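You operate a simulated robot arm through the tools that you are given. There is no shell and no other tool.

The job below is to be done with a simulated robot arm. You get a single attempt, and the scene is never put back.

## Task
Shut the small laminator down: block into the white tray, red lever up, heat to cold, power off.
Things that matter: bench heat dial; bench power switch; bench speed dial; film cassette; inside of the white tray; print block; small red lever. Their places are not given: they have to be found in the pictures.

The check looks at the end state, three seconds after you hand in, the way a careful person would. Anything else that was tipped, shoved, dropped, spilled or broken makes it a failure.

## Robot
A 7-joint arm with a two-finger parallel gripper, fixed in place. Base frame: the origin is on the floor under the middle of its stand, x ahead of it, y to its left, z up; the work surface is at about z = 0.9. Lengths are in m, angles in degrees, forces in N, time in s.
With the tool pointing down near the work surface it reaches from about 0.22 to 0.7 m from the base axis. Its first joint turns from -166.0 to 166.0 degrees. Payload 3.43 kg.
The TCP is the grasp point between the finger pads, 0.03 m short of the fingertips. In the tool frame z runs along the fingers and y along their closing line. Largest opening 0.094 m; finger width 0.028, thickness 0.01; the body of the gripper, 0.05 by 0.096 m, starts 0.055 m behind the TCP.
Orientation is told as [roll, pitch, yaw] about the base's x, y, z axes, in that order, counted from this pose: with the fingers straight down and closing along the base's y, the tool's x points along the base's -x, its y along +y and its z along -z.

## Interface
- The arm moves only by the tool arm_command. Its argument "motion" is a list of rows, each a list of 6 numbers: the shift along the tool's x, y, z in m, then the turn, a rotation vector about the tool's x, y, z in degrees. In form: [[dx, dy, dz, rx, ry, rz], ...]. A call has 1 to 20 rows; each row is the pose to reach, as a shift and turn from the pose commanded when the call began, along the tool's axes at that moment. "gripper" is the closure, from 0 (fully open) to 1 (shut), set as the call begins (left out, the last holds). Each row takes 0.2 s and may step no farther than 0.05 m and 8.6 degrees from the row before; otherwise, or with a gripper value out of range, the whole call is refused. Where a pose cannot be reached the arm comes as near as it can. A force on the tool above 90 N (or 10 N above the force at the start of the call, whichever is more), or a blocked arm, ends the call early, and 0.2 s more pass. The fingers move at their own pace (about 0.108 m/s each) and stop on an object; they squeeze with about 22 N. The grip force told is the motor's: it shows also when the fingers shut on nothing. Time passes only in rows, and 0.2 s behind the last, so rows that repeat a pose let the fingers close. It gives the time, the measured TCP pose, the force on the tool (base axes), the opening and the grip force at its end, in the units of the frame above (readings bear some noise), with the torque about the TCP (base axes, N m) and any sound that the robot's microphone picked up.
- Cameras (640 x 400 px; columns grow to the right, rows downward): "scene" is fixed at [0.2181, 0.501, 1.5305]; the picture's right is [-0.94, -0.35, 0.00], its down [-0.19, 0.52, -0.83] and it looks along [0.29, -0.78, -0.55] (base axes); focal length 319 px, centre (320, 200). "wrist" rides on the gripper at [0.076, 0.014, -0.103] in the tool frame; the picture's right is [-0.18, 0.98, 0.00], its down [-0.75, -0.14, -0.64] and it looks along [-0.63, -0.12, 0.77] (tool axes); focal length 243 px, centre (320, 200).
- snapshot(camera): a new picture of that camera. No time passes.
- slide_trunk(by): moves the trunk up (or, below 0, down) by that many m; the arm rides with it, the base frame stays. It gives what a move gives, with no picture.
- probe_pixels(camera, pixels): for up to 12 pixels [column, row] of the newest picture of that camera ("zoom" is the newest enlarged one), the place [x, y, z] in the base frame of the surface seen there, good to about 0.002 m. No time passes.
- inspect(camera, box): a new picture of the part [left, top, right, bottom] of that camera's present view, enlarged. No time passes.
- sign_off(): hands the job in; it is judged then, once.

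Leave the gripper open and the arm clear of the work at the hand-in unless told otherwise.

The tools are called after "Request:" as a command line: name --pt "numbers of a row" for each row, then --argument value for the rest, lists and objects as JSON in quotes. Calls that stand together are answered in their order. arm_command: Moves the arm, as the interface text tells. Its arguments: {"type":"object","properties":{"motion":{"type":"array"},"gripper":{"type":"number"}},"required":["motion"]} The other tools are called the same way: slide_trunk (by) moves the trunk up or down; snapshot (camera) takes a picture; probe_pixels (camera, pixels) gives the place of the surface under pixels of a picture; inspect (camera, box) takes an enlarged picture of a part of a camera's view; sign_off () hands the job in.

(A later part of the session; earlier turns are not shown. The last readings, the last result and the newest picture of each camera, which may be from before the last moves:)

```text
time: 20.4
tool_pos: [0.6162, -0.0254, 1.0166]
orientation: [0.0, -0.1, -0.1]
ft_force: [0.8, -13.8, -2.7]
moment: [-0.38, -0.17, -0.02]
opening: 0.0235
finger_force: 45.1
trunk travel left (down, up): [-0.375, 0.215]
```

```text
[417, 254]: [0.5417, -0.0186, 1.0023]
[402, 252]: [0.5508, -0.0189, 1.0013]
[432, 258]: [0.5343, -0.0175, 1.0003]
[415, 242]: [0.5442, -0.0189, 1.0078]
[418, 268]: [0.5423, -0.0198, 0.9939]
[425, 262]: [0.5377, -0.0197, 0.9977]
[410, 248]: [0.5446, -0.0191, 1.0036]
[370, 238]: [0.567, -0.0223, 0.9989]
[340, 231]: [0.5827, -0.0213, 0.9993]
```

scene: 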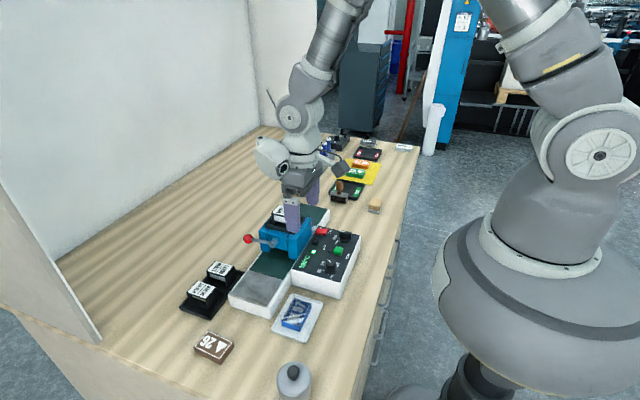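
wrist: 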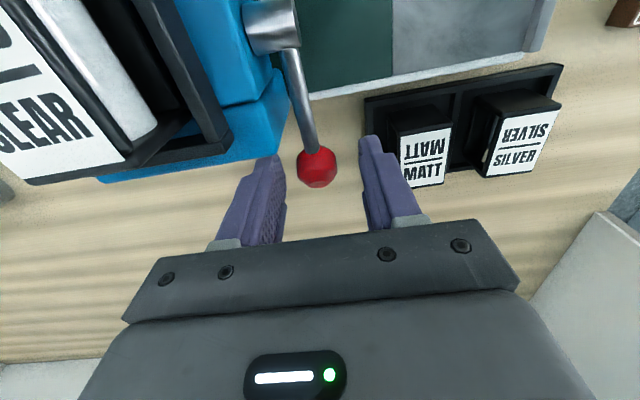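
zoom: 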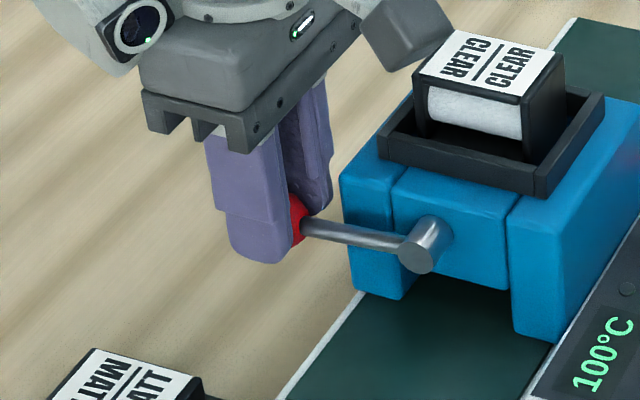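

Pivot ≈ (x 0.5425, z 1.001), arm length ≈ 0.073. I'll raise the ball along the arc from about −3° to +17°, shifting y by −1.5 mm, and watch the forces.

Request:
arm_command --pt "0 -0.0015 0 0 0 0" --pt "0.0002 -0.0015 -0.0064 0 0 0" --pt "0.0004 -0.0015 -0.0127 0 0 0" --pt "0.0015 -0.0015 -0.019 0 0 0" --pt "0.0031 -0.0015 -0.0251 0 0 0"

Request:
inspect --camera "scene" --box '[210, 190, 300, 270]'

```text
time: 21.6
tool_pos: [0.6153, -0.0254, 1.0405]
orientation: [-0.1, 0.0, 0.1]
ft_force: [5.0, -5.1, -10.4]
moment: [-0.16, -0.93, -0.03]
opening: 0.0238
finger_force: 45.1
trunk travel left (down, up): [-0.375, 0.215]
```

```text
5.00 times, centred on (255, 230) of scene
```

zoom: 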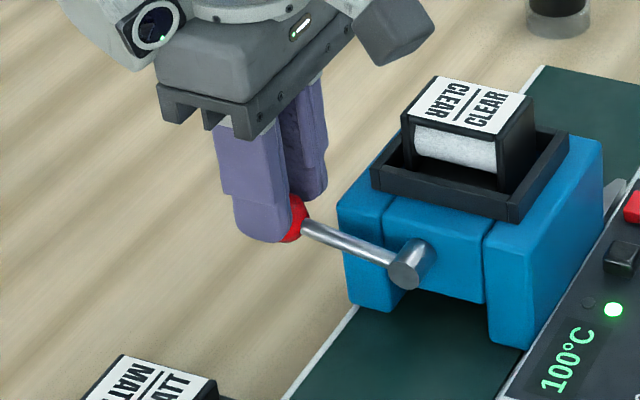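

The lever follows, resisting with about 10 N. I'll continue the arc to about 57°.

Request:
arm_command --pt "0.0022 0 -0.006 0 0 0" --pt "0.0048 0 -0.0118 0 0 0" --pt "0.008 0 -0.0173 0 0 0" --pt "0.0115 0 -0.0226 0 0 0" --pt "0.0156 0 -0.0275 0 0 0" --pt "0.02 0 -0.0321 0 0 0" --pt "0.0248 0 -0.0362 0 0 0" --pt "0.03 0 -0.0399 0 0 0"

Request:
inspect --camera "scene" --box '[210, 180, 310, 260]'

```text
time: 23.4
tool_pos: [0.583, -0.0255, 1.0822]
orientation: [0.0, -0.1, 0.0]
ft_force: [-0.2, 0.3, 0.5]
moment: [0.0, 0.02, 0.0]
opening: 0.0003
finger_force: 32.9
trunk travel left (down, up): [-0.375, 0.215]
```

```text
5.00 times, centred on (260, 220) of scene
```

zoom: 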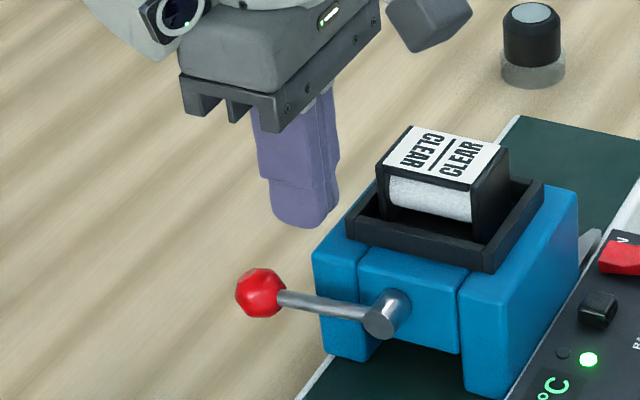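

The ball slipped out of the squeeze and the lever dropped back; nothing else moved. The reading (−0.9 N m about y) shows the pads' grip on the ball fought its turning. A better way is to hold the ball from the +y side with tilted fingers and turn the tool together with the lever. First I'll back off upward to free space.

Request:
arm_command --pt "0 0 -0.03 0 0 0" --pt "0 0 -0.06 0 0 0" --pt "-0.012 0.042 -0.066 0 0 0" --pt "-0.024 0.084 -0.072 0 0 0" --pt "-0.0361 0.1265 -0.078 0 0 0" --pt "-0.0361 0.1265 -0.078 0 0 0"

Request:
inspect --camera "scene" --box '[190, 180, 330, 280]'

```text
time: 24.8
tool_pos: [0.6178, 0.0973, 1.16]
orientation: [0.0, 0.0, -0.1]
ft_force: [-0.2, -0.2, -0.3]
moment: [0.02, -0.01, 0.0]
opening: 0.0001
finger_force: 33.2
trunk travel left (down, up): [-0.375, 0.215]
```

```text
4.00 times, centred on (260, 230) of scene
```

zoom: 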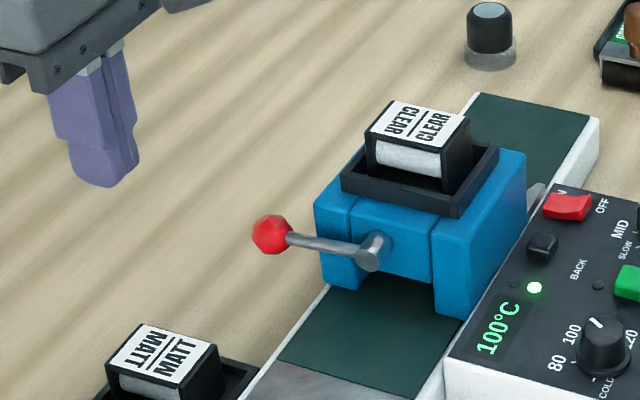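

The lever is back at its start angle and the laminator looks unmoved. Now, in free space, I'll tilt the tool 60° about its x axis (fingers pointing to −y and down) and open to 0.047.

Request:
arm_command --pt "0 0 0 8 0 0" --pt "0 0 0 16 0 0" --pt "0 0 0 24 0 0" --pt "0 0 0 32 0 0" --pt "0 0 0 40 0 0" --pt "0 0 0 48 0 0" --pt "0 0 0 56 0 0" --pt "0 0 0 60 0 0" --pt "0 0 0 60 0 0" --gripper 0.5

Request:
snapshot --camera "scene"

Request:
snapshot --camera "wrist"

```text
time: 26.8
tool_pos: [0.6191, 0.0987, 1.1591]
orientation: [-60.1, 0.0, -0.1]
ft_force: [-0.4, -0.3, 0.0]
moment: [-0.01, -0.01, -0.01]
opening: 0.047
finger_force: 0.1
trunk travel left (down, up): [-0.375, 0.215]
```

```text
taken
```

scene: 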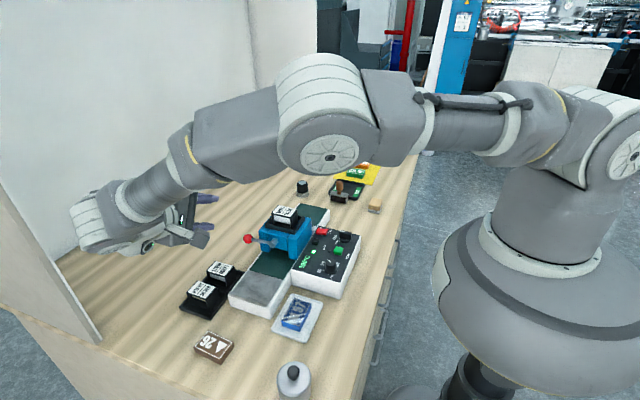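

```text
taken
```

wrist: 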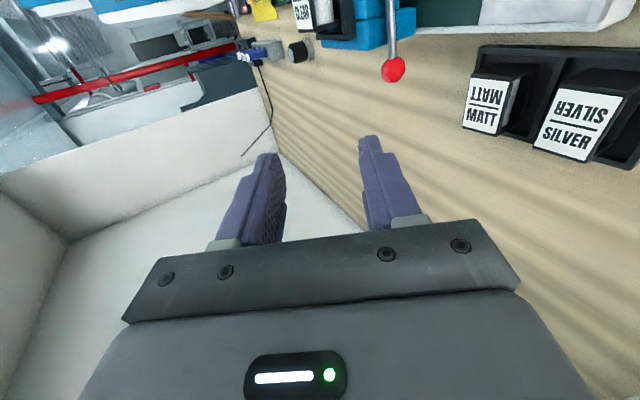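

The tilted pose is reached (roll −60°). I'll move to a stand-off point about 9 cm back from the ball along the finger direction: (0.618, 0.066, 1.05).

Request:
arm_command --pt "0 0.026 0.0283 0 0 0" --pt "0 0.052 0.0565 0 0 0" --pt "0 0.0781 0.0848 0 0 0" --pt "0 0.0781 0.0848 0 0 0"

Request:
inspect --camera "scene" --box '[130, 170, 330, 310]'

Request:
snapshot --camera "wrist"

```text
time: 27.8
tool_pos: [0.6157, 0.065, 1.0477]
orientation: [-60.0, 0.0, 0.0]
ft_force: [0.6, -0.2, 0.1]
moment: [-0.01, 0.0, 0.04]
opening: 0.0469
finger_force: 0.0
trunk travel left (down, up): [-0.375, 0.215]
```

```text
2.86 times, centred on (230, 240) of scene
```

zoom: 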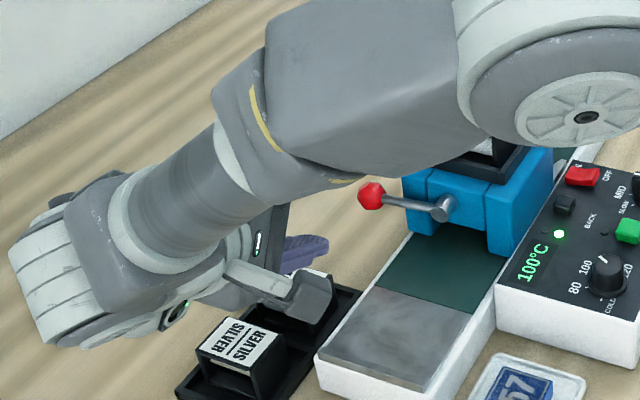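

```text
taken
```

wrist: 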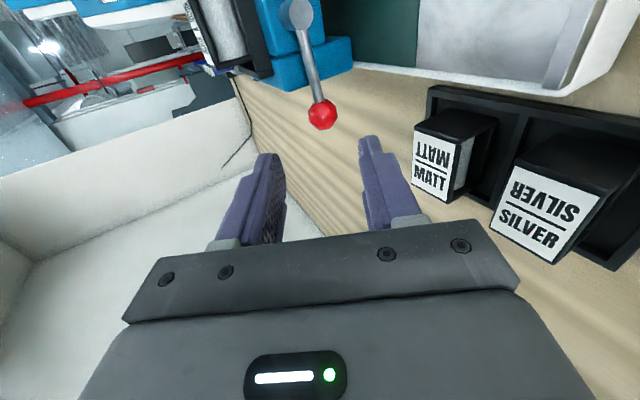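

The ball shows at wrist (322, 115), centred between the fingers. I'll check where the forearm and wrist links are by probing them in the zoomed scene picture before going in.

Request:
probe_pixels --camera "zoom" --pixels '[[300, 165], [330, 178], [400, 165], [250, 195], [180, 260], [120, 335], [300, 300], [310, 320], [240, 345], [60, 250], [480, 140], [280, 300]]'

```text
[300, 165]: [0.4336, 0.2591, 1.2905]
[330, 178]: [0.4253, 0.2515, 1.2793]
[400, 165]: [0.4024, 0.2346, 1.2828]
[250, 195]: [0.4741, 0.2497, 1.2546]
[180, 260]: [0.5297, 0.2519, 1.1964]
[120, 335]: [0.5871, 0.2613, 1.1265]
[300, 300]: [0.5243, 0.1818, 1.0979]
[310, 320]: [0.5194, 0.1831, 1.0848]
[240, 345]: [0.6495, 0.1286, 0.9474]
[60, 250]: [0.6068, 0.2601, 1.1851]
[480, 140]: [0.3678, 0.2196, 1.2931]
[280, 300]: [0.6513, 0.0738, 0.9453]
```

Forearm is at z ≈ 1.28 and the camera box at ≥ 1.08, all clear. I'll advance 9 cm along the fingers so the ball comes between the open pads.

Request:
arm_command --pt "0 0 0.025 0 0 0" --pt "0 0 0.05 0 0 0" --pt "0 0 0.075 0 0 0" --pt "0 0 0.09 0 0 0" --pt "0 0 0.09 0 0 0"

Request:
snapshot --camera "wrist"

Request:
inspect --camera "scene" --box '[190, 190, 310, 290]'

```text
time: 29.0
tool_pos: [0.6176, -0.0129, 1.0042]
orientation: [-59.9, 0.0, 0.0]
ft_force: [-0.2, 0.2, 0.5]
moment: [0.01, 0.01, 0.03]
opening: 0.0472
finger_force: 0.0
trunk travel left (down, up): [-0.375, 0.215]
```

```text
taken
```

wrist: 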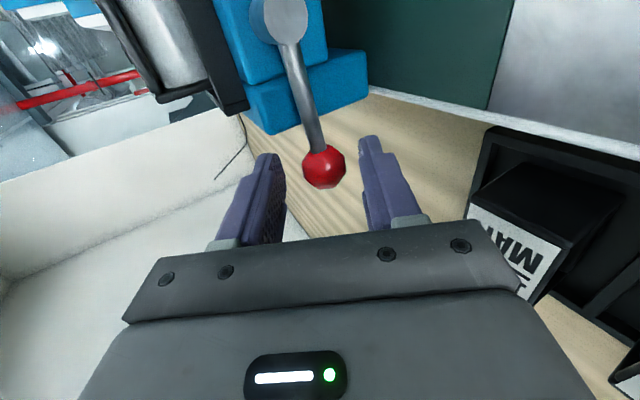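

```text
4.00 times, centred on (250, 240) of scene
```

zoom: 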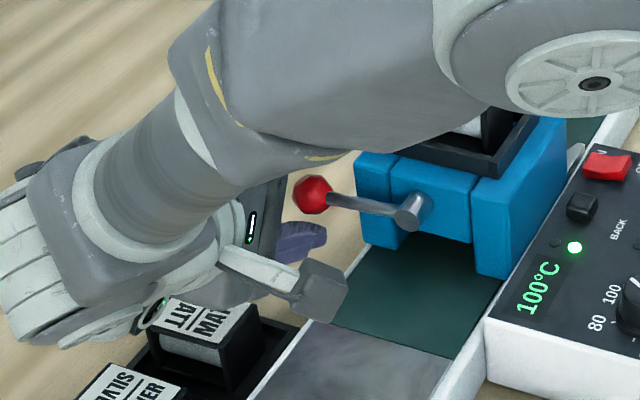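

By projection, the upper finger is hidden behind the forearm and the lower one shows at zoom (300, 240); the wrist view shows the ball between both pads. I'll close on it.

Request:
arm_command --pt "0 0 0 0 0 0" --pt "0 0 0 0 0 0" --pt "0 0 0 0 0 0" --gripper 1

Request:
inspect --camera "wrist" --box '[220, 80, 420, 240]'

```text
time: 29.8
tool_pos: [0.6191, -0.0124, 1.0033]
orientation: [-59.9, 0.0, 0.0]
ft_force: [0.1, 0.4, -2.8]
moment: [0.08, -0.17, 0.21]
opening: 0.0236
finger_force: 45.1
trunk travel left (down, up): [-0.375, 0.215]
```

```text
2.50 times, centred on (320, 160) of wrist
```

zoom: 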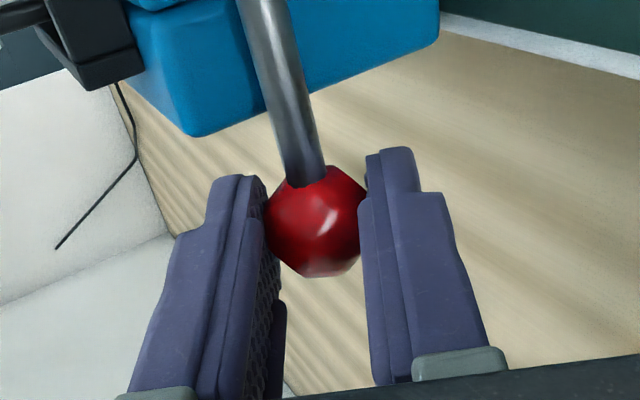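

The ball is held (0.0236 m, almost no side force). Now I'll turn tool and lever together about the hub axis, 24° in three steps, then check.

Request:
arm_command --pt "0.00129 -0.00907 -0.00524 0 -4 6.928" --pt "0.00402 -0.01788 -0.01033 0 -8 13.856" --pt "0.00816 -0.02629 -0.01518 0 -12 20.785" --pt "0.00816 -0.02629 -0.01518 0 -12 20.785"

Request:
inspect --camera "wrist" --box '[220, 60, 420, 240]'

Request:
inspect --camera "scene" --box '[170, 170, 330, 290]'

```text
time: 30.8
tool_pos: [0.6092, -0.0116, 1.0358]
orientation: [-60.0, -24.1, 0.0]
ft_force: [-13.7, -1.4, -9.6]
moment: [-0.06, -0.22, 0.31]
opening: 0.0239
finger_force: 44.6
trunk travel left (down, up): [-0.375, 0.215]
```

```text
2.22 times, centred on (320, 150) of wrist
```

zoom: 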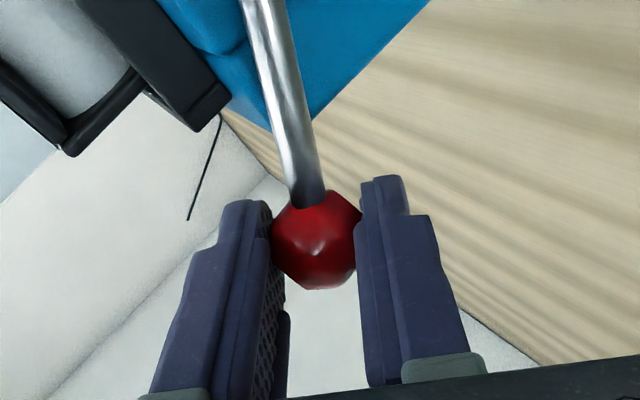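

```text
3.33 times, centred on (250, 230) of scene
```

zoom: 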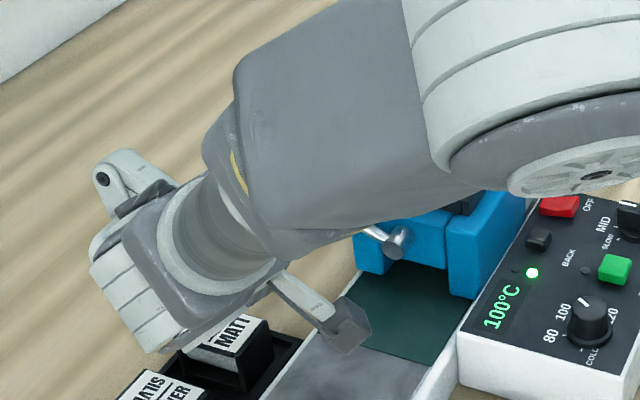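

The lever follows (TCP now matches the arc at 24°), tangential resistance only ~3 N; the inward pull of ~16 N says the pivot is a few mm lower (≈ 0.998). I'll correct the arc and go on to 52°.

Request:
arm_command --pt "0.00193 -0.00457 -0.00264 0 -2 3.464" --pt "0.00434 -0.01342 -0.00775 0 -6 10.392" --pt "0.00817 -0.0219 -0.01265 0 -10 17.321" --pt "0.01333 -0.02983 -0.01722 0 -14 24.249" --pt "0.01333 -0.02983 -0.01722 0 -14 24.249"

Request:
inspect --camera "wrist" --box '[220, 60, 420, 240]'

Request:
snapshot --camera "scene"

```text
time: 32.0
tool_pos: [0.5977, -0.0006, 1.0513]
orientation: [-58.8, -51.5, 0.5]
ft_force: [45.2, 26.1, -58.4]
moment: [2.24, 0.42, 0.86]
opening: 0.0241
finger_force: 45.5
trunk travel left (down, up): [-0.375, 0.215]
```

```text
2.22 times, centred on (320, 150) of wrist
```

zoom: 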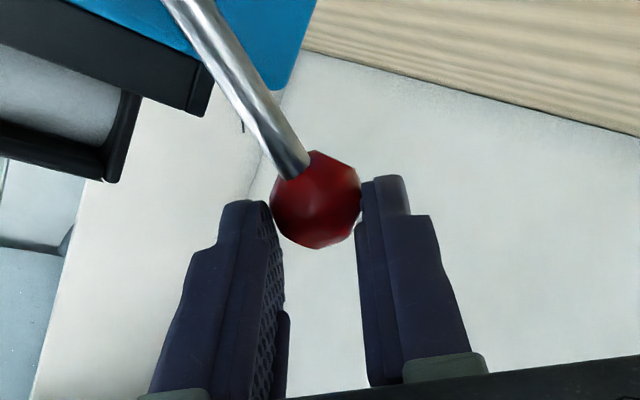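

```text
taken
```

scene: 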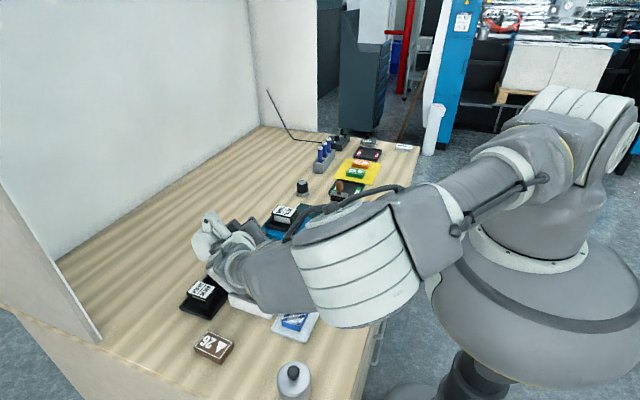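

The tool now feels 78 N and lags its target: the lever is being pushed against something like a stop at about 37–40°. Also the elbow has swung low in the scene picture. Before moving, I'll probe the elbow's place (pixels around (355, 270)) and the lever.

Request:
probe_pixels --camera "scene" --pixels '[[355, 290], [340, 320], [290, 280], [262, 290], [275, 312], [385, 290], [240, 262], [265, 250], [230, 250], [250, 300]]'

Request:
inspect --camera "scene" --box '[180, 190, 340, 340]'

```text
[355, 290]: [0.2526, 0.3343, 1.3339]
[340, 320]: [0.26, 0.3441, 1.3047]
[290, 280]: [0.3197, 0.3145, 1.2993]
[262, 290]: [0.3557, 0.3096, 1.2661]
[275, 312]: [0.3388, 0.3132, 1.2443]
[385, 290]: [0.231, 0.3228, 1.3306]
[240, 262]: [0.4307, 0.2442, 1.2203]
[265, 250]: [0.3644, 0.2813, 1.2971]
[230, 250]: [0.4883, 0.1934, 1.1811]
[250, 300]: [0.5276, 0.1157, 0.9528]
```

```text
2.67 times, centred on (260, 265) of scene
```

zoom: 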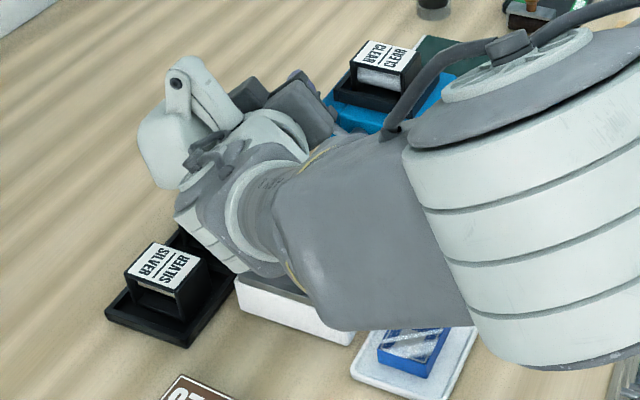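

The elbow is at z ≈ 1.25–1.33, well over the tray and block. I'll ease the tool back along the arc by 12° to take the load off.

Request:
arm_command --pt "0.0001 0.0068 0.0039 0 3 -5.196" --pt "0.0002 0.01362 0.00787 0 6 -10.392" --pt "0.0002 0.01362 0.00787 0 6 -10.392"

Request:
inspect --camera "wrist" --box '[220, 60, 420, 240]'

Request:
inspect --camera "scene" --box '[200, 180, 340, 280]'

```text
time: 32.8
tool_pos: [0.6035, -0.0044, 1.0481]
orientation: [-60.0, -39.8, -0.4]
ft_force: [31.6, 31.5, -21.2]
moment: [1.39, 0.11, 0.1]
opening: 0.0238
finger_force: 45.1
trunk travel left (down, up): [-0.375, 0.215]
```

```text
2.22 times, centred on (320, 150) of wrist
```

zoom: 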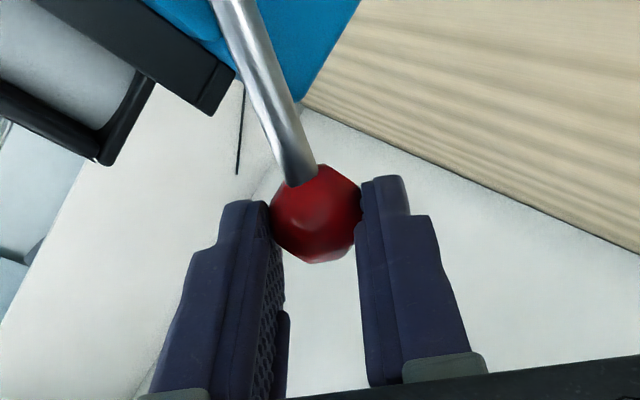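

```text
4.00 times, centred on (270, 230) of scene
```

zoom: 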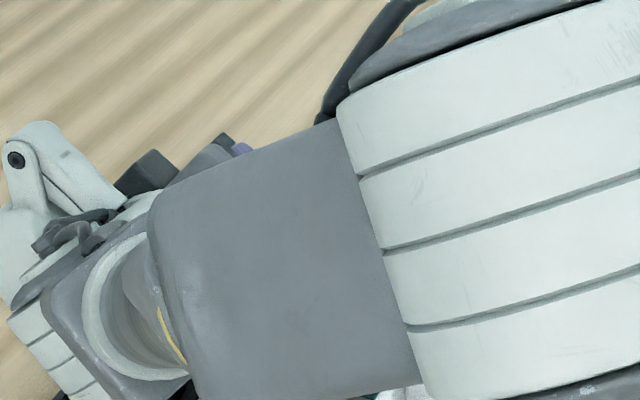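

Still ~49 N on the lower finger with the lever around 33°, so it looks like the lever's upper stop is near there. I'll relax the tool to where it actually is (shift about +6, +7, −4 mm in base axes) so the load drops before testing a release.

Request:
arm_command --pt "-0.0012 0.0049 -0.0012 0 0 0" --pt "-0.0024 0.0098 -0.0024 0 0 0" --pt "-0.0024 0.0098 -0.0024 0 0 0"

Request:
inspect --camera "wrist" --box '[220, 40, 420, 220]'

Request:
probe_pixels --camera "zoom" --pixels '[[310, 240], [290, 170], [270, 120], [250, 60], [300, 200]]'

```text
time: 33.6
tool_pos: [0.6031, -0.0051, 1.0485]
orientation: [-60.3, -39.8, 0.0]
ft_force: [4.6, 14.4, -8.3]
moment: [0.55, 0.31, -0.14]
opening: 0.0238
finger_force: 45.2
trunk travel left (down, up): [-0.375, 0.215]
```

```text
2.22 times, centred on (320, 130) of wrist
```

zoom: 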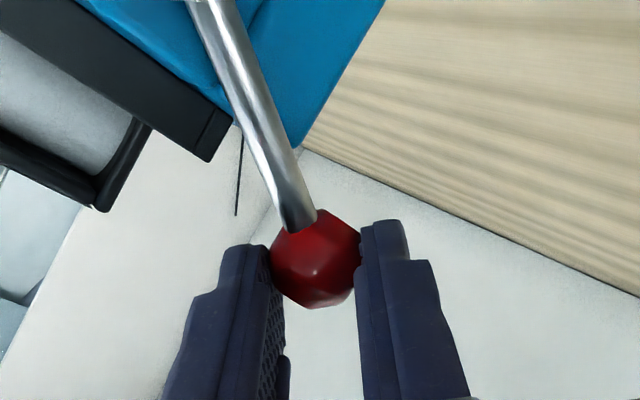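

```text
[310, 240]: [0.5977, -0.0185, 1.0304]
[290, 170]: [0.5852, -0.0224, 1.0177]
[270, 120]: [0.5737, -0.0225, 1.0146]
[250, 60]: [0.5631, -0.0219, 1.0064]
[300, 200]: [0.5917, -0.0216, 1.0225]
```

The rod's probed points slope at about 30° and the tool no longer moves as load is removed: the lever is at a firm upper stop near 30°. I'll open the fingers a little here and see whether the lever stays up.

Request:
arm_command --pt "0 0.002 0 0 0 0" --pt "0 0.002 0 0 0 0" --pt "0 0.002 0 0 0 0" --gripper 0.55

Request:
snapshot --camera "wrist"

Request:
inspect --camera "wrist" --box '[220, 40, 420, 220]'

Request:
probe_pixels --camera "zoom" --pixels '[[310, 250], [290, 170], [270, 120], [250, 60], [300, 200]]'

```text
time: 34.4
tool_pos: [0.6032, -0.0051, 1.0456]
orientation: [-60.1, -40.1, 0.0]
ft_force: [0.9, -0.3, 0.8]
moment: [0.0, -0.02, -0.02]
opening: 0.0422
finger_force: 0.0
trunk travel left (down, up): [-0.375, 0.215]
```

```text
taken
```

wrist: 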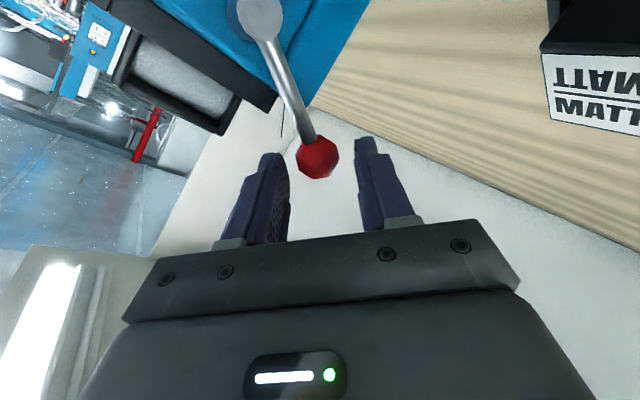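

```text
2.22 times, centred on (320, 130) of wrist
```

zoom: 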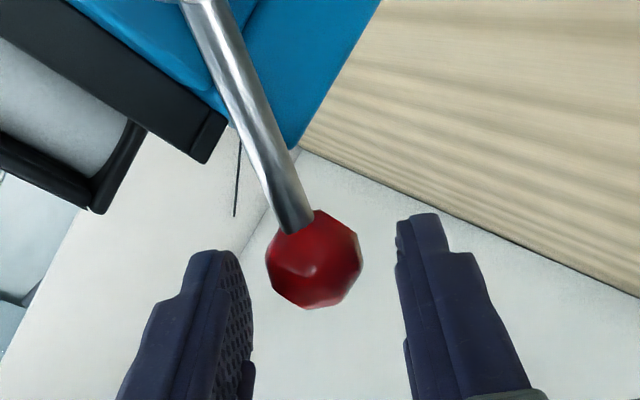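

```text
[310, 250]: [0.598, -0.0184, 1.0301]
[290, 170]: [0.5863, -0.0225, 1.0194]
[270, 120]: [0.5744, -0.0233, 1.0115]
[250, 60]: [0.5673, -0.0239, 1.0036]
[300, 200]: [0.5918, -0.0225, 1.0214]
```

The lever stays up at ~30° with no finger touching it (forces ≈ 0, ball free between the pads). I'll back straight out along the fingers 10 cm and then rise.

Request:
arm_command --pt "0 0 -0.02 0 0 0" --pt "0 0 -0.04 0 0 0" --pt "0 0 -0.07 0 0 0" --pt "0 0 -0.1 0 0 0" --pt "-0.0214 -0.0221 -0.1128 0 0 0" --pt "-0.0429 -0.0442 -0.1255 0 0 0" --pt "-0.0643 -0.0663 -0.1383 0 0 0" --pt "-0.0643 -0.0663 -0.1383 0 0 0"

Request:
snapshot --camera "scene"

Request:
snapshot --camera "wrist"

```text
time: 36.2
tool_pos: [0.5716, 0.0832, 1.1838]
orientation: [-60.1, -40.0, 0.0]
ft_force: [0.3, -1.3, -0.1]
moment: [0.01, -0.03, -0.02]
opening: 0.0422
finger_force: 0.2
trunk travel left (down, up): [-0.375, 0.215]
```

```text
taken
```

scene: 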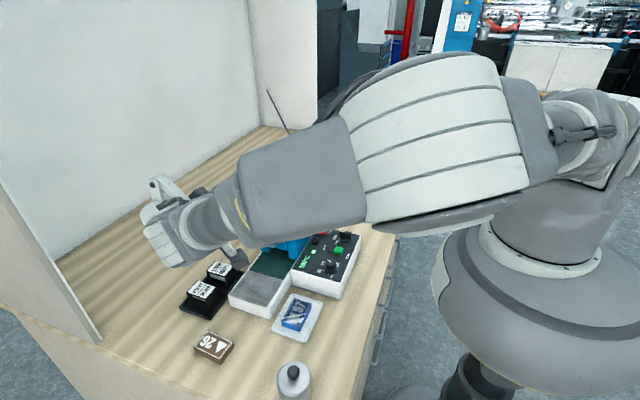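

```text
taken
```

wrist: 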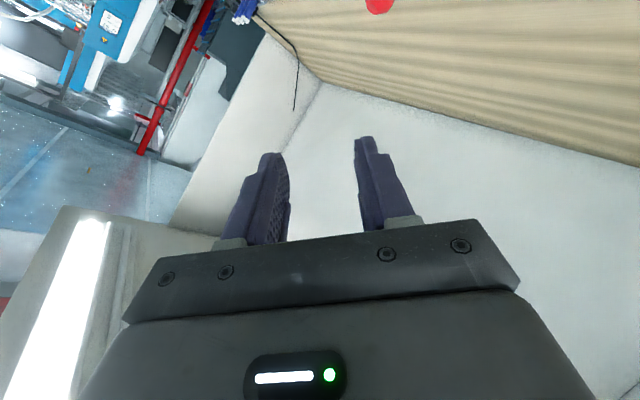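

Clear and above. Now I'll undo the 40° pitch in free space.

Request:
arm_command --pt "0 0 0 0 4 -6.928" --pt "0 0 0 0 8 -13.856" --pt "0 0 0 0 12 -20.785" --pt "0 0 0 0 16 -27.713" --pt "0 0 0 0 20 -34.641" --pt "0 0 0 0 20 -34.641"

```text
time: 37.6
tool_pos: [0.5725, 0.0836, 1.1846]
orientation: [-60.1, 0.0, 0.0]
ft_force: [0.2, -0.1, 0.4]
moment: [-0.01, 0.0, 0.0]
opening: 0.0423
finger_force: 0.2
trunk travel left (down, up): [-0.375, 0.215]
```

Pitch is back to zero. Now the 60° roll is undone, so the fingers point down again.

Request:
arm_command --pt "0 0 0 -8 0 0" --pt "0 0 0 -16 0 0" --pt "0 0 0 -24 0 0" --pt "0 0 0 -32 0 0" --pt "0 0 0 -40 0 0" --pt "0 0 0 -48 0 0" --pt "0 0 0 -56 0 0" --pt "0 0 0 -60 0 0" --pt "0 0 0 -60 0 0"

Request:
snapshot --camera "scene"

Request:
inspect --camera "scene" --box '[170, 190, 380, 340]'

```text
time: 39.6
tool_pos: [0.5706, 0.0835, 1.1848]
orientation: [0.1, -0.1, -0.1]
ft_force: [0.1, 0.4, -0.8]
moment: [0.0, 0.01, 0.01]
opening: 0.0424
finger_force: 0.0
trunk travel left (down, up): [-0.375, 0.215]
```

```text
taken
```

scene: 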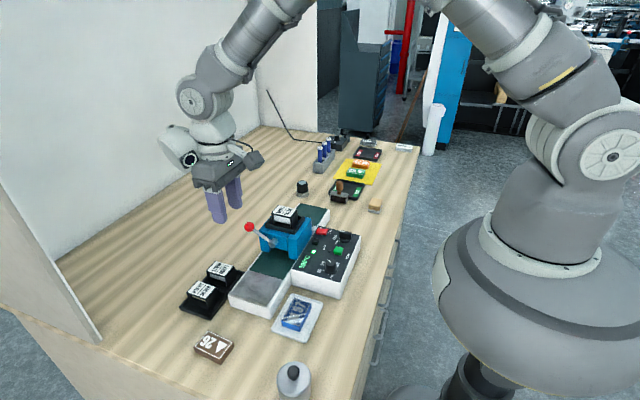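

```text
2.67 times, centred on (275, 265) of scene
```

zoom: 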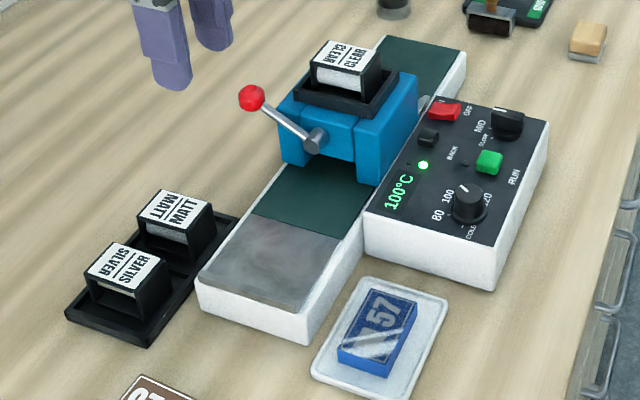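

The lever stays raised and everything else seems in place. I'll zoom on the lever to measure its angle, and check that the laminator hasn't shifted.

Request:
inspect --camera "scene" --box '[236, 210, 316, 260]'

Request:
probe_pixels --camera "zoom" --pixels '[[103, 130], [170, 182], [215, 212], [250, 235], [280, 258], [295, 275], [450, 160], [340, 200], [600, 300]]'

Request:
inspect --camera "scene" --box '[300, 240, 364, 280]'

Request:
probe_pixels --camera "zoom" --pixels '[[280, 198], [303, 216], [315, 190], [262, 225], [360, 235], [310, 262], [307, 320], [240, 285], [284, 350], [234, 305], [375, 290]]'

```text
8.00 times, centred on (276, 235) of scene
```

zoom: 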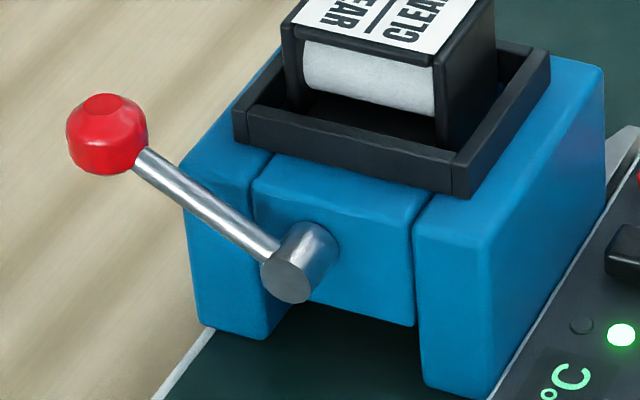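

```text
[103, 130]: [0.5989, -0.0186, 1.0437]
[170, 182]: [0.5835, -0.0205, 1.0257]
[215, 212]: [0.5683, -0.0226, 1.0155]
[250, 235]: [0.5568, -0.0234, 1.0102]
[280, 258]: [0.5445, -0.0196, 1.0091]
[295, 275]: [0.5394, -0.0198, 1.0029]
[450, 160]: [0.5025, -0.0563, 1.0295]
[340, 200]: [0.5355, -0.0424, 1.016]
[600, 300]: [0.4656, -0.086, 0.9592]
```

```text
10.00 times, centred on (332, 260) of scene
```

zoom: 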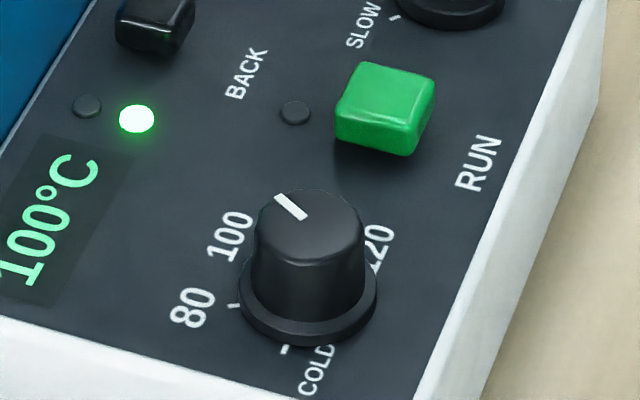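

```text
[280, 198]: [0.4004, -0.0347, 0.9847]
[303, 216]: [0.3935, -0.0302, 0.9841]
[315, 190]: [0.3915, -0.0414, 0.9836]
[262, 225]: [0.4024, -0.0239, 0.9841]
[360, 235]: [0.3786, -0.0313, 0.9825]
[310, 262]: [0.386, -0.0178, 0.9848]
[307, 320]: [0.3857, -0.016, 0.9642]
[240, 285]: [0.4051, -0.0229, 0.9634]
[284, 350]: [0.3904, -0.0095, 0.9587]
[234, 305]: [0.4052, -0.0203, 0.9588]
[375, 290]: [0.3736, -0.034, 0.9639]
```

Panel pixels are unchanged, so the laminator hasn't moved; the lever measures ~31° (start was ~ −3°). Next the heat dial: centre ≈ (0.3895, −0.0287). I'll go level to above it and pre-turn the tool to yaw −60°, with the opening at ~0.052.

Request:
arm_command --pt "0.0364 -0.0223 0 0 0 0" --pt "0.0728 -0.0447 0 0 0 0" --pt "0.1092 -0.067 0 0 0 0" --pt "0.1456 -0.0894 0 0 0 0" --pt "0.182 -0.1117 0 0 0 0" --pt "0.182 -0.1117 0 0 0 8" --pt "0.182 -0.1117 0 0 0 16" --pt "0.182 -0.1117 0 0 0 24" --pt "0.182 -0.1117 0 0 0 32" --pt "0.182 -0.1117 0 0 0 40" --pt "0.182 -0.1117 0 0 0 48" --pt "0.182 -0.1117 0 0 0 56" --pt "0.182 -0.1117 0 0 0 60" --pt "0.182 -0.1117 0 0 0 60" --gripper 0.45

Request:
snapshot --camera "wrist"

Request:
snapshot --camera "scene"

```text
time: 42.6
tool_pos: [0.3891, -0.0296, 1.185]
orientation: [0.0, 0.0, -60.1]
ft_force: [0.4, -0.8, 0.1]
moment: [0.01, -0.02, 0.01]
opening: 0.0518
finger_force: 0.0
trunk travel left (down, up): [-0.375, 0.215]
```

```text
taken
```

wrist: 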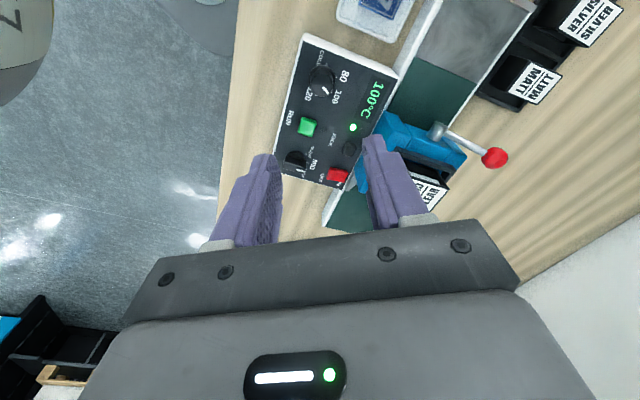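

```text
taken
```

scene: 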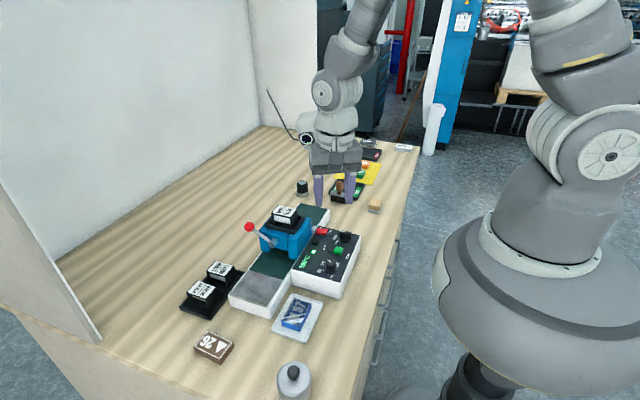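

Now I'll lower to TCP z ≈ 1.02 (tips just over the knob top at 0.984) and check the alignment.

Request:
arm_command --pt "0 0 0.04 0 0 0" --pt "0 0 0.08 0 0 0" --pt "0 0 0.12 0 0 0" --pt "0 0 0.15 0 0 0" --pt "0 0 0.1645 0 0 0" --pt "0 0 0.1645 0 0 0"

Request:
snapshot --camera "wrist"

Request:
inspect --camera "scene" --box '[290, 220, 370, 290]'

```text
time: 44.0
tool_pos: [0.3911, -0.0303, 1.0196]
orientation: [0.0, 0.0, -60.0]
ft_force: [0.5, 1.1, 0.2]
moment: [-0.01, 0.01, -0.03]
opening: 0.0518
finger_force: 0.1
trunk travel left (down, up): [-0.375, 0.215]
```

```text
taken
```

wrist: 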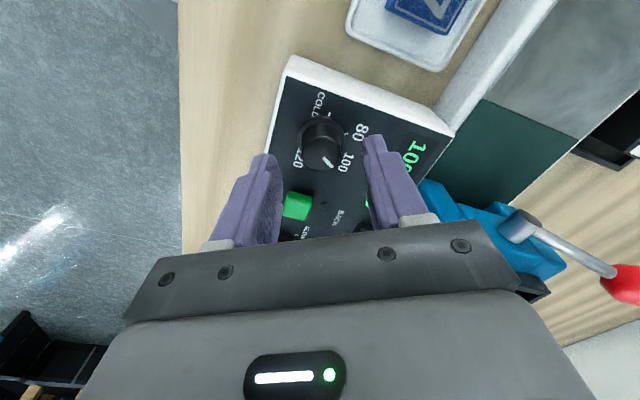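

```text
5.71 times, centred on (330, 255) of scene
```

zoom: 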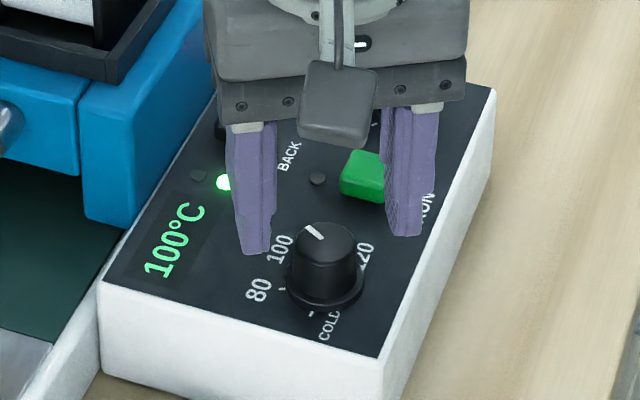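

The knob is centred between the fingers. I'll lower 22 mm so the tips stop ~4 mm above the knob's skirt, then close.

Request:
arm_command --pt "0 0 0.011 0 0 0" --pt "0 0 0.022 0 0 0" --pt "0 0 0.022 0 0 0"

Request:
arm_command --pt "0 0 0 0 0 0" --pt "0 0 0 0 0 0" --pt "0 0 0 0 0 0" --gripper 1

Request:
inspect --camera "scene" --box '[290, 220, 370, 290]'

Request:
inspect --camera "wrist" --box '[240, 80, 420, 240]'

```text
time: 44.8
tool_pos: [0.3913, -0.0298, 0.998]
orientation: [0.1, 0.1, -60.0]
ft_force: [0.5, 0.3, -0.2]
moment: [0.02, -0.04, 0.03]
opening: 0.0516
finger_force: 0.0
trunk travel left (down, up): [-0.375, 0.215]
```

```text
time: 45.6
tool_pos: [0.3912, -0.0299, 0.9968]
orientation: [0.1, 0.0, -59.9]
ft_force: [3.9, 1.1, -1.8]
moment: [-0.16, -0.3, 0.03]
opening: 0.0268
finger_force: 45.2
trunk travel left (down, up): [-0.375, 0.215]
```

```text
5.71 times, centred on (330, 255) of scene
```

zoom: 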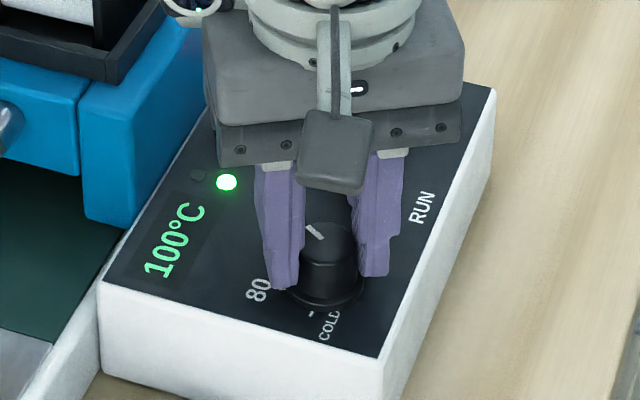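

```text
2.50 times, centred on (330, 160) of wrist
```

zoom: 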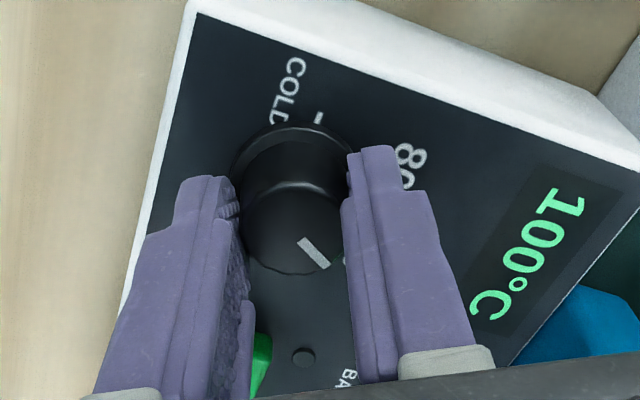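

The knob is held (0.0268 m) with small side forces. I'll turn +60° (counter-clockwise from above) first and check.

Request:
arm_command --pt "0 0 0 0 0 -8" --pt "0 0 0 0 0 -16" --pt "0 0 0 0 0 -24" --pt "0 0 0 0 0 -32" --pt "0 0 0 0 0 -40" --pt "0 0 0 0 0 -48" --pt "0 0 0 0 0 -56" --pt "0 0 0 0 0 -60" --pt "0 0 0 0 0 -60"

Request:
inspect --camera "scene" --box '[290, 220, 370, 290]'

Request:
inspect --camera "wrist" --box '[240, 80, 420, 240]'

```text
time: 47.6
tool_pos: [0.3919, -0.031, 0.9985]
orientation: [0.1, 0.0, 0.1]
ft_force: [10.8, -3.1, -2.0]
moment: [-0.13, -0.34, 0.02]
opening: 0.0269
finger_force: 45.1
trunk travel left (down, up): [-0.375, 0.215]
```

```text
5.71 times, centred on (330, 255) of scene
```

zoom: 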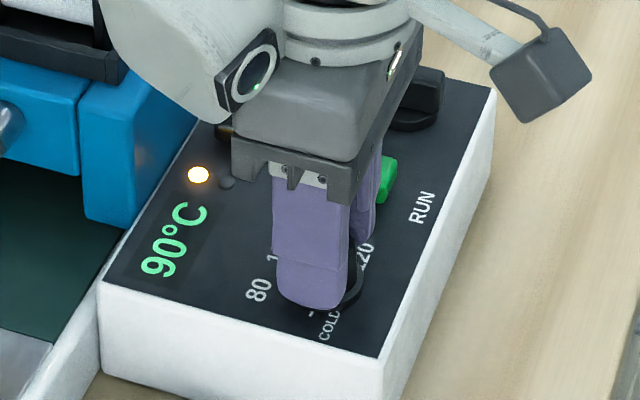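

```text
2.50 times, centred on (330, 160) of wrist
```

zoom: 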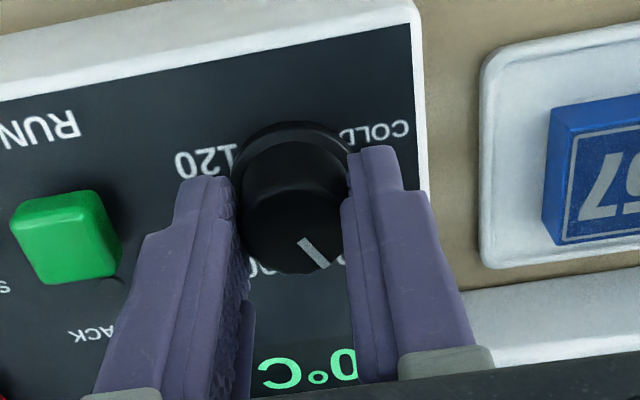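

The dial turned with the fingers to 80 (display 90°C and falling, lamp amber). I'll turn another 60° to COLD with a 1 mm +x correction.

Request:
arm_command --pt "-0.001 0 0 0 0 -8" --pt "-0.001 0 0 0 0 -16" --pt "-0.001 0 0 0 0 -24" --pt "-0.001 0 0 0 0 -32" --pt "-0.001 0 0 0 0 -40" --pt "-0.001 0 0 0 0 -48" --pt "-0.001 0 0 0 0 -56" --pt "-0.001 0 0 0 0 -60" --pt "-0.001 0 0 0 0 -60"

Request:
inspect --camera "scene" --box '[290, 220, 370, 290]'

Request:
inspect --camera "wrist" --box '[240, 80, 420, 240]'

```text
time: 49.6
tool_pos: [0.3911, -0.0311, 0.9982]
orientation: [0.2, 0.1, 60.0]
ft_force: [5.7, -11.2, 0.9]
moment: [-0.35, -0.19, 0.01]
opening: 0.0269
finger_force: 44.8
trunk travel left (down, up): [-0.375, 0.215]
```

```text
5.71 times, centred on (330, 255) of scene
```

zoom: 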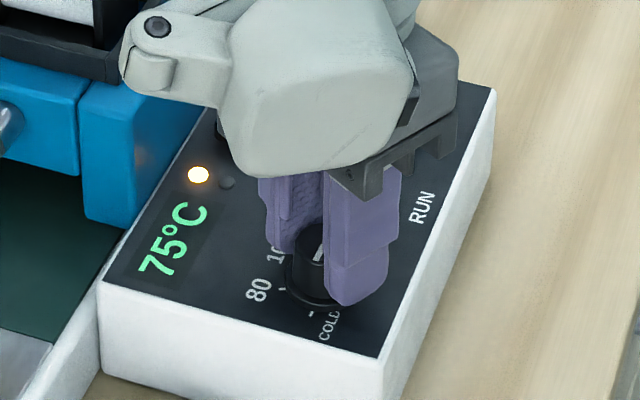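

```text
2.50 times, centred on (330, 160) of wrist
```

zoom: 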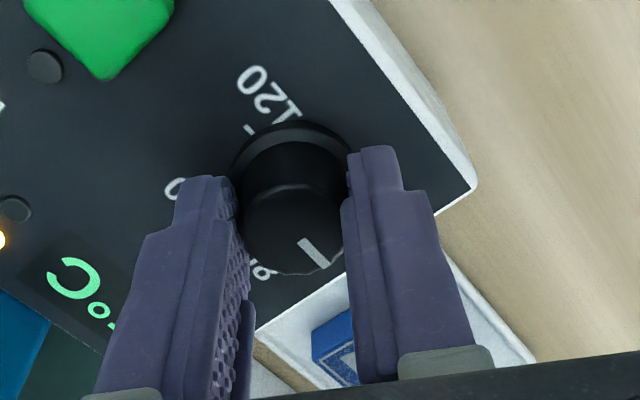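

The pointer kept its place between the fingers through the full 120°; display 75°C falling. I'll open slightly, rise and look at the pointer.

Request:
arm_command --pt "0 0 0 0 0 0" --pt "0 0 0 0 0 0" --gripper 0.5

Request:
arm_command --pt "0 0 -0.02 0 0 0" --pt "0 0 -0.05 0 0 0" --pt "0 0 -0.09 0 0 0" --pt "0 0 -0.13 0 0 0" --pt "0 0 -0.16 0 0 0" --pt "0 0 -0.16 0 0 0"

Request:
inspect --camera "scene" --box '[300, 240, 364, 280]'

Request:
snapshot --camera "scene"

```text
time: 50.2
tool_pos: [0.3919, -0.0287, 0.9982]
orientation: [0.0, -0.1, 60.0]
ft_force: [0.8, -0.3, 1.1]
moment: [0.02, 0.01, -0.04]
opening: 0.047
finger_force: 0.0
trunk travel left (down, up): [-0.375, 0.215]
```

```text
time: 51.6
tool_pos: [0.3892, -0.0288, 1.1572]
orientation: [0.0, 0.0, 59.9]
ft_force: [0.5, -0.5, -0.1]
moment: [0.01, 0.0, -0.02]
opening: 0.0469
finger_force: 0.1
trunk travel left (down, up): [-0.375, 0.215]
```

```text
10.00 times, centred on (332, 260) of scene
```

zoom: 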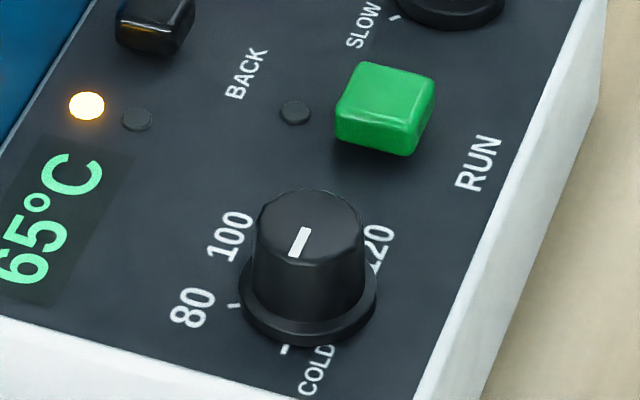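

```text
taken
```

scene: 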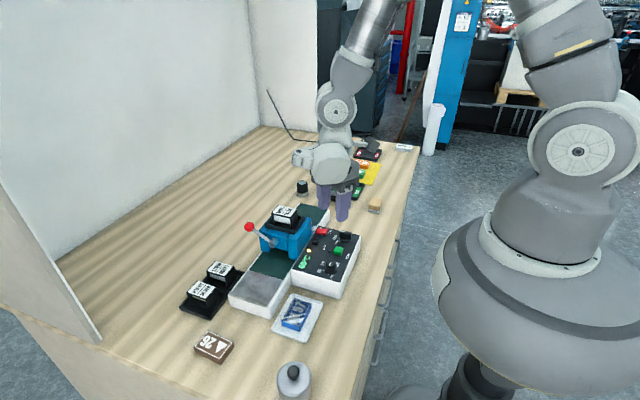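

The pointer now faces the COLD tick (zoom (284, 350)); I'll measure its angle by probing its two ends.

Request:
inspect --camera "scene" --box '[318, 254, 342, 276]'

```text
16.00 times, centred on (330, 265) of scene
```

zoom: 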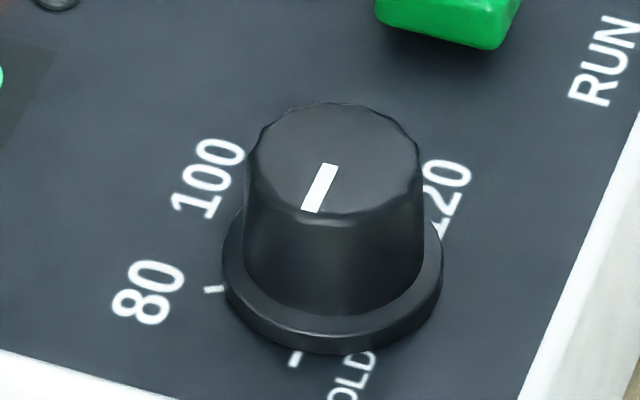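

Request:
probe_pixels --camera "zoom" --pixels '[[330, 166], [312, 210], [320, 190], [295, 358], [213, 289], [330, 110], [252, 155], [416, 165]]'

```text
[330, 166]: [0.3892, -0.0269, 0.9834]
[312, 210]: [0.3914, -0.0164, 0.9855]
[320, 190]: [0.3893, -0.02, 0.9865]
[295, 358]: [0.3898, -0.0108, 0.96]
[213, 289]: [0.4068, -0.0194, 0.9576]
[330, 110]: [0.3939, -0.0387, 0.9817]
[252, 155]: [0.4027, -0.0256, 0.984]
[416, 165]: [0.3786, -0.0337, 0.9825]
```

The pointer direction works out to ~92°, on the COLD tick, and the display is dropping (65°C). Now the power rocker. I'll turn the tool back to yaw 0 with fingers shut, and zoom on the rocker for its exact shape.

Request:
arm_command --pt "0 0 0 0 0 8" --pt "0 0 0 0 0 16" --pt "0 0 0 0 0 24" --pt "0 0 0 0 0 32" --pt "0 0 0 0 0 40" --pt "0 0 0 0 0 48" --pt "0 0 0 0 0 56" --pt "0 0 0 0 0 60" --pt "0 0 0 0 0 60" --gripper 1

Request:
inspect --camera "scene" --box '[308, 222, 340, 242]'

Request:
probe_pixels --camera "zoom" --pixels '[[130, 105], [230, 110], [300, 105], [360, 100], [400, 95], [330, 160], [200, 150], [270, 180], [440, 60], [120, 200], [400, 200], [380, 130]]'

```text
time: 53.6
tool_pos: [0.3915, -0.0302, 1.1575]
orientation: [0.0, 0.0, -0.1]
ft_force: [0.2, 0.1, 0.2]
moment: [-0.01, -0.01, -0.02]
opening: 0.0003
finger_force: 22.5
trunk travel left (down, up): [-0.375, 0.215]
```

```text
16.00 times, centred on (324, 232) of scene
```

zoom: 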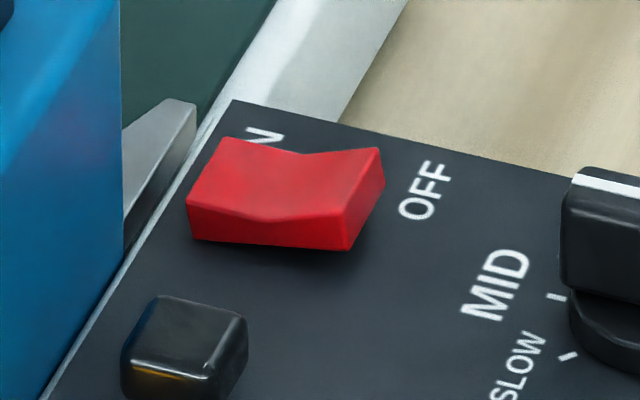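

```text
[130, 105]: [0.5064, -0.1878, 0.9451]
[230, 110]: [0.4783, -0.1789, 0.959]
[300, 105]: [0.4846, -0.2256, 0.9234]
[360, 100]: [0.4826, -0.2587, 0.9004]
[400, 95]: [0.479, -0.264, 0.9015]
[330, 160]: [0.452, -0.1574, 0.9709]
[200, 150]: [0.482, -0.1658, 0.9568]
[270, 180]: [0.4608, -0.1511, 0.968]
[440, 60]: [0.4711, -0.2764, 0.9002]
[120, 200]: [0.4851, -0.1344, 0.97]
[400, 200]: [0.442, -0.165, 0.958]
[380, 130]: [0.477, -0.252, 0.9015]
```

Now I'll probe the rocker's top surface points in this zoom: ON end (205, 170), valley (283, 185), OFF end (360, 180), and front face.

Request:
probe_pixels --camera "zoom" --pixels '[[230, 145], [205, 195], [285, 165], [275, 210], [370, 155], [345, 205], [358, 180], [340, 240], [215, 170], [310, 185], [335, 180], [210, 225]]'

```text
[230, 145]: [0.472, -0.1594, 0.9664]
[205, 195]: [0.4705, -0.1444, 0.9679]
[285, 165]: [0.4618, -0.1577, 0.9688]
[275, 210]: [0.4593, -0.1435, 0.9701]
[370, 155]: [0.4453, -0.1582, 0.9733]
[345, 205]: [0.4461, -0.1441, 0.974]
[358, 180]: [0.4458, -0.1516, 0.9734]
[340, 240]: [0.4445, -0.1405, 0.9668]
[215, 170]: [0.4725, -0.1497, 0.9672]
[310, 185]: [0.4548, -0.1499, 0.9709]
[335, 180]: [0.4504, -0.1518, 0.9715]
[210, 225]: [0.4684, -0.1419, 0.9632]
```

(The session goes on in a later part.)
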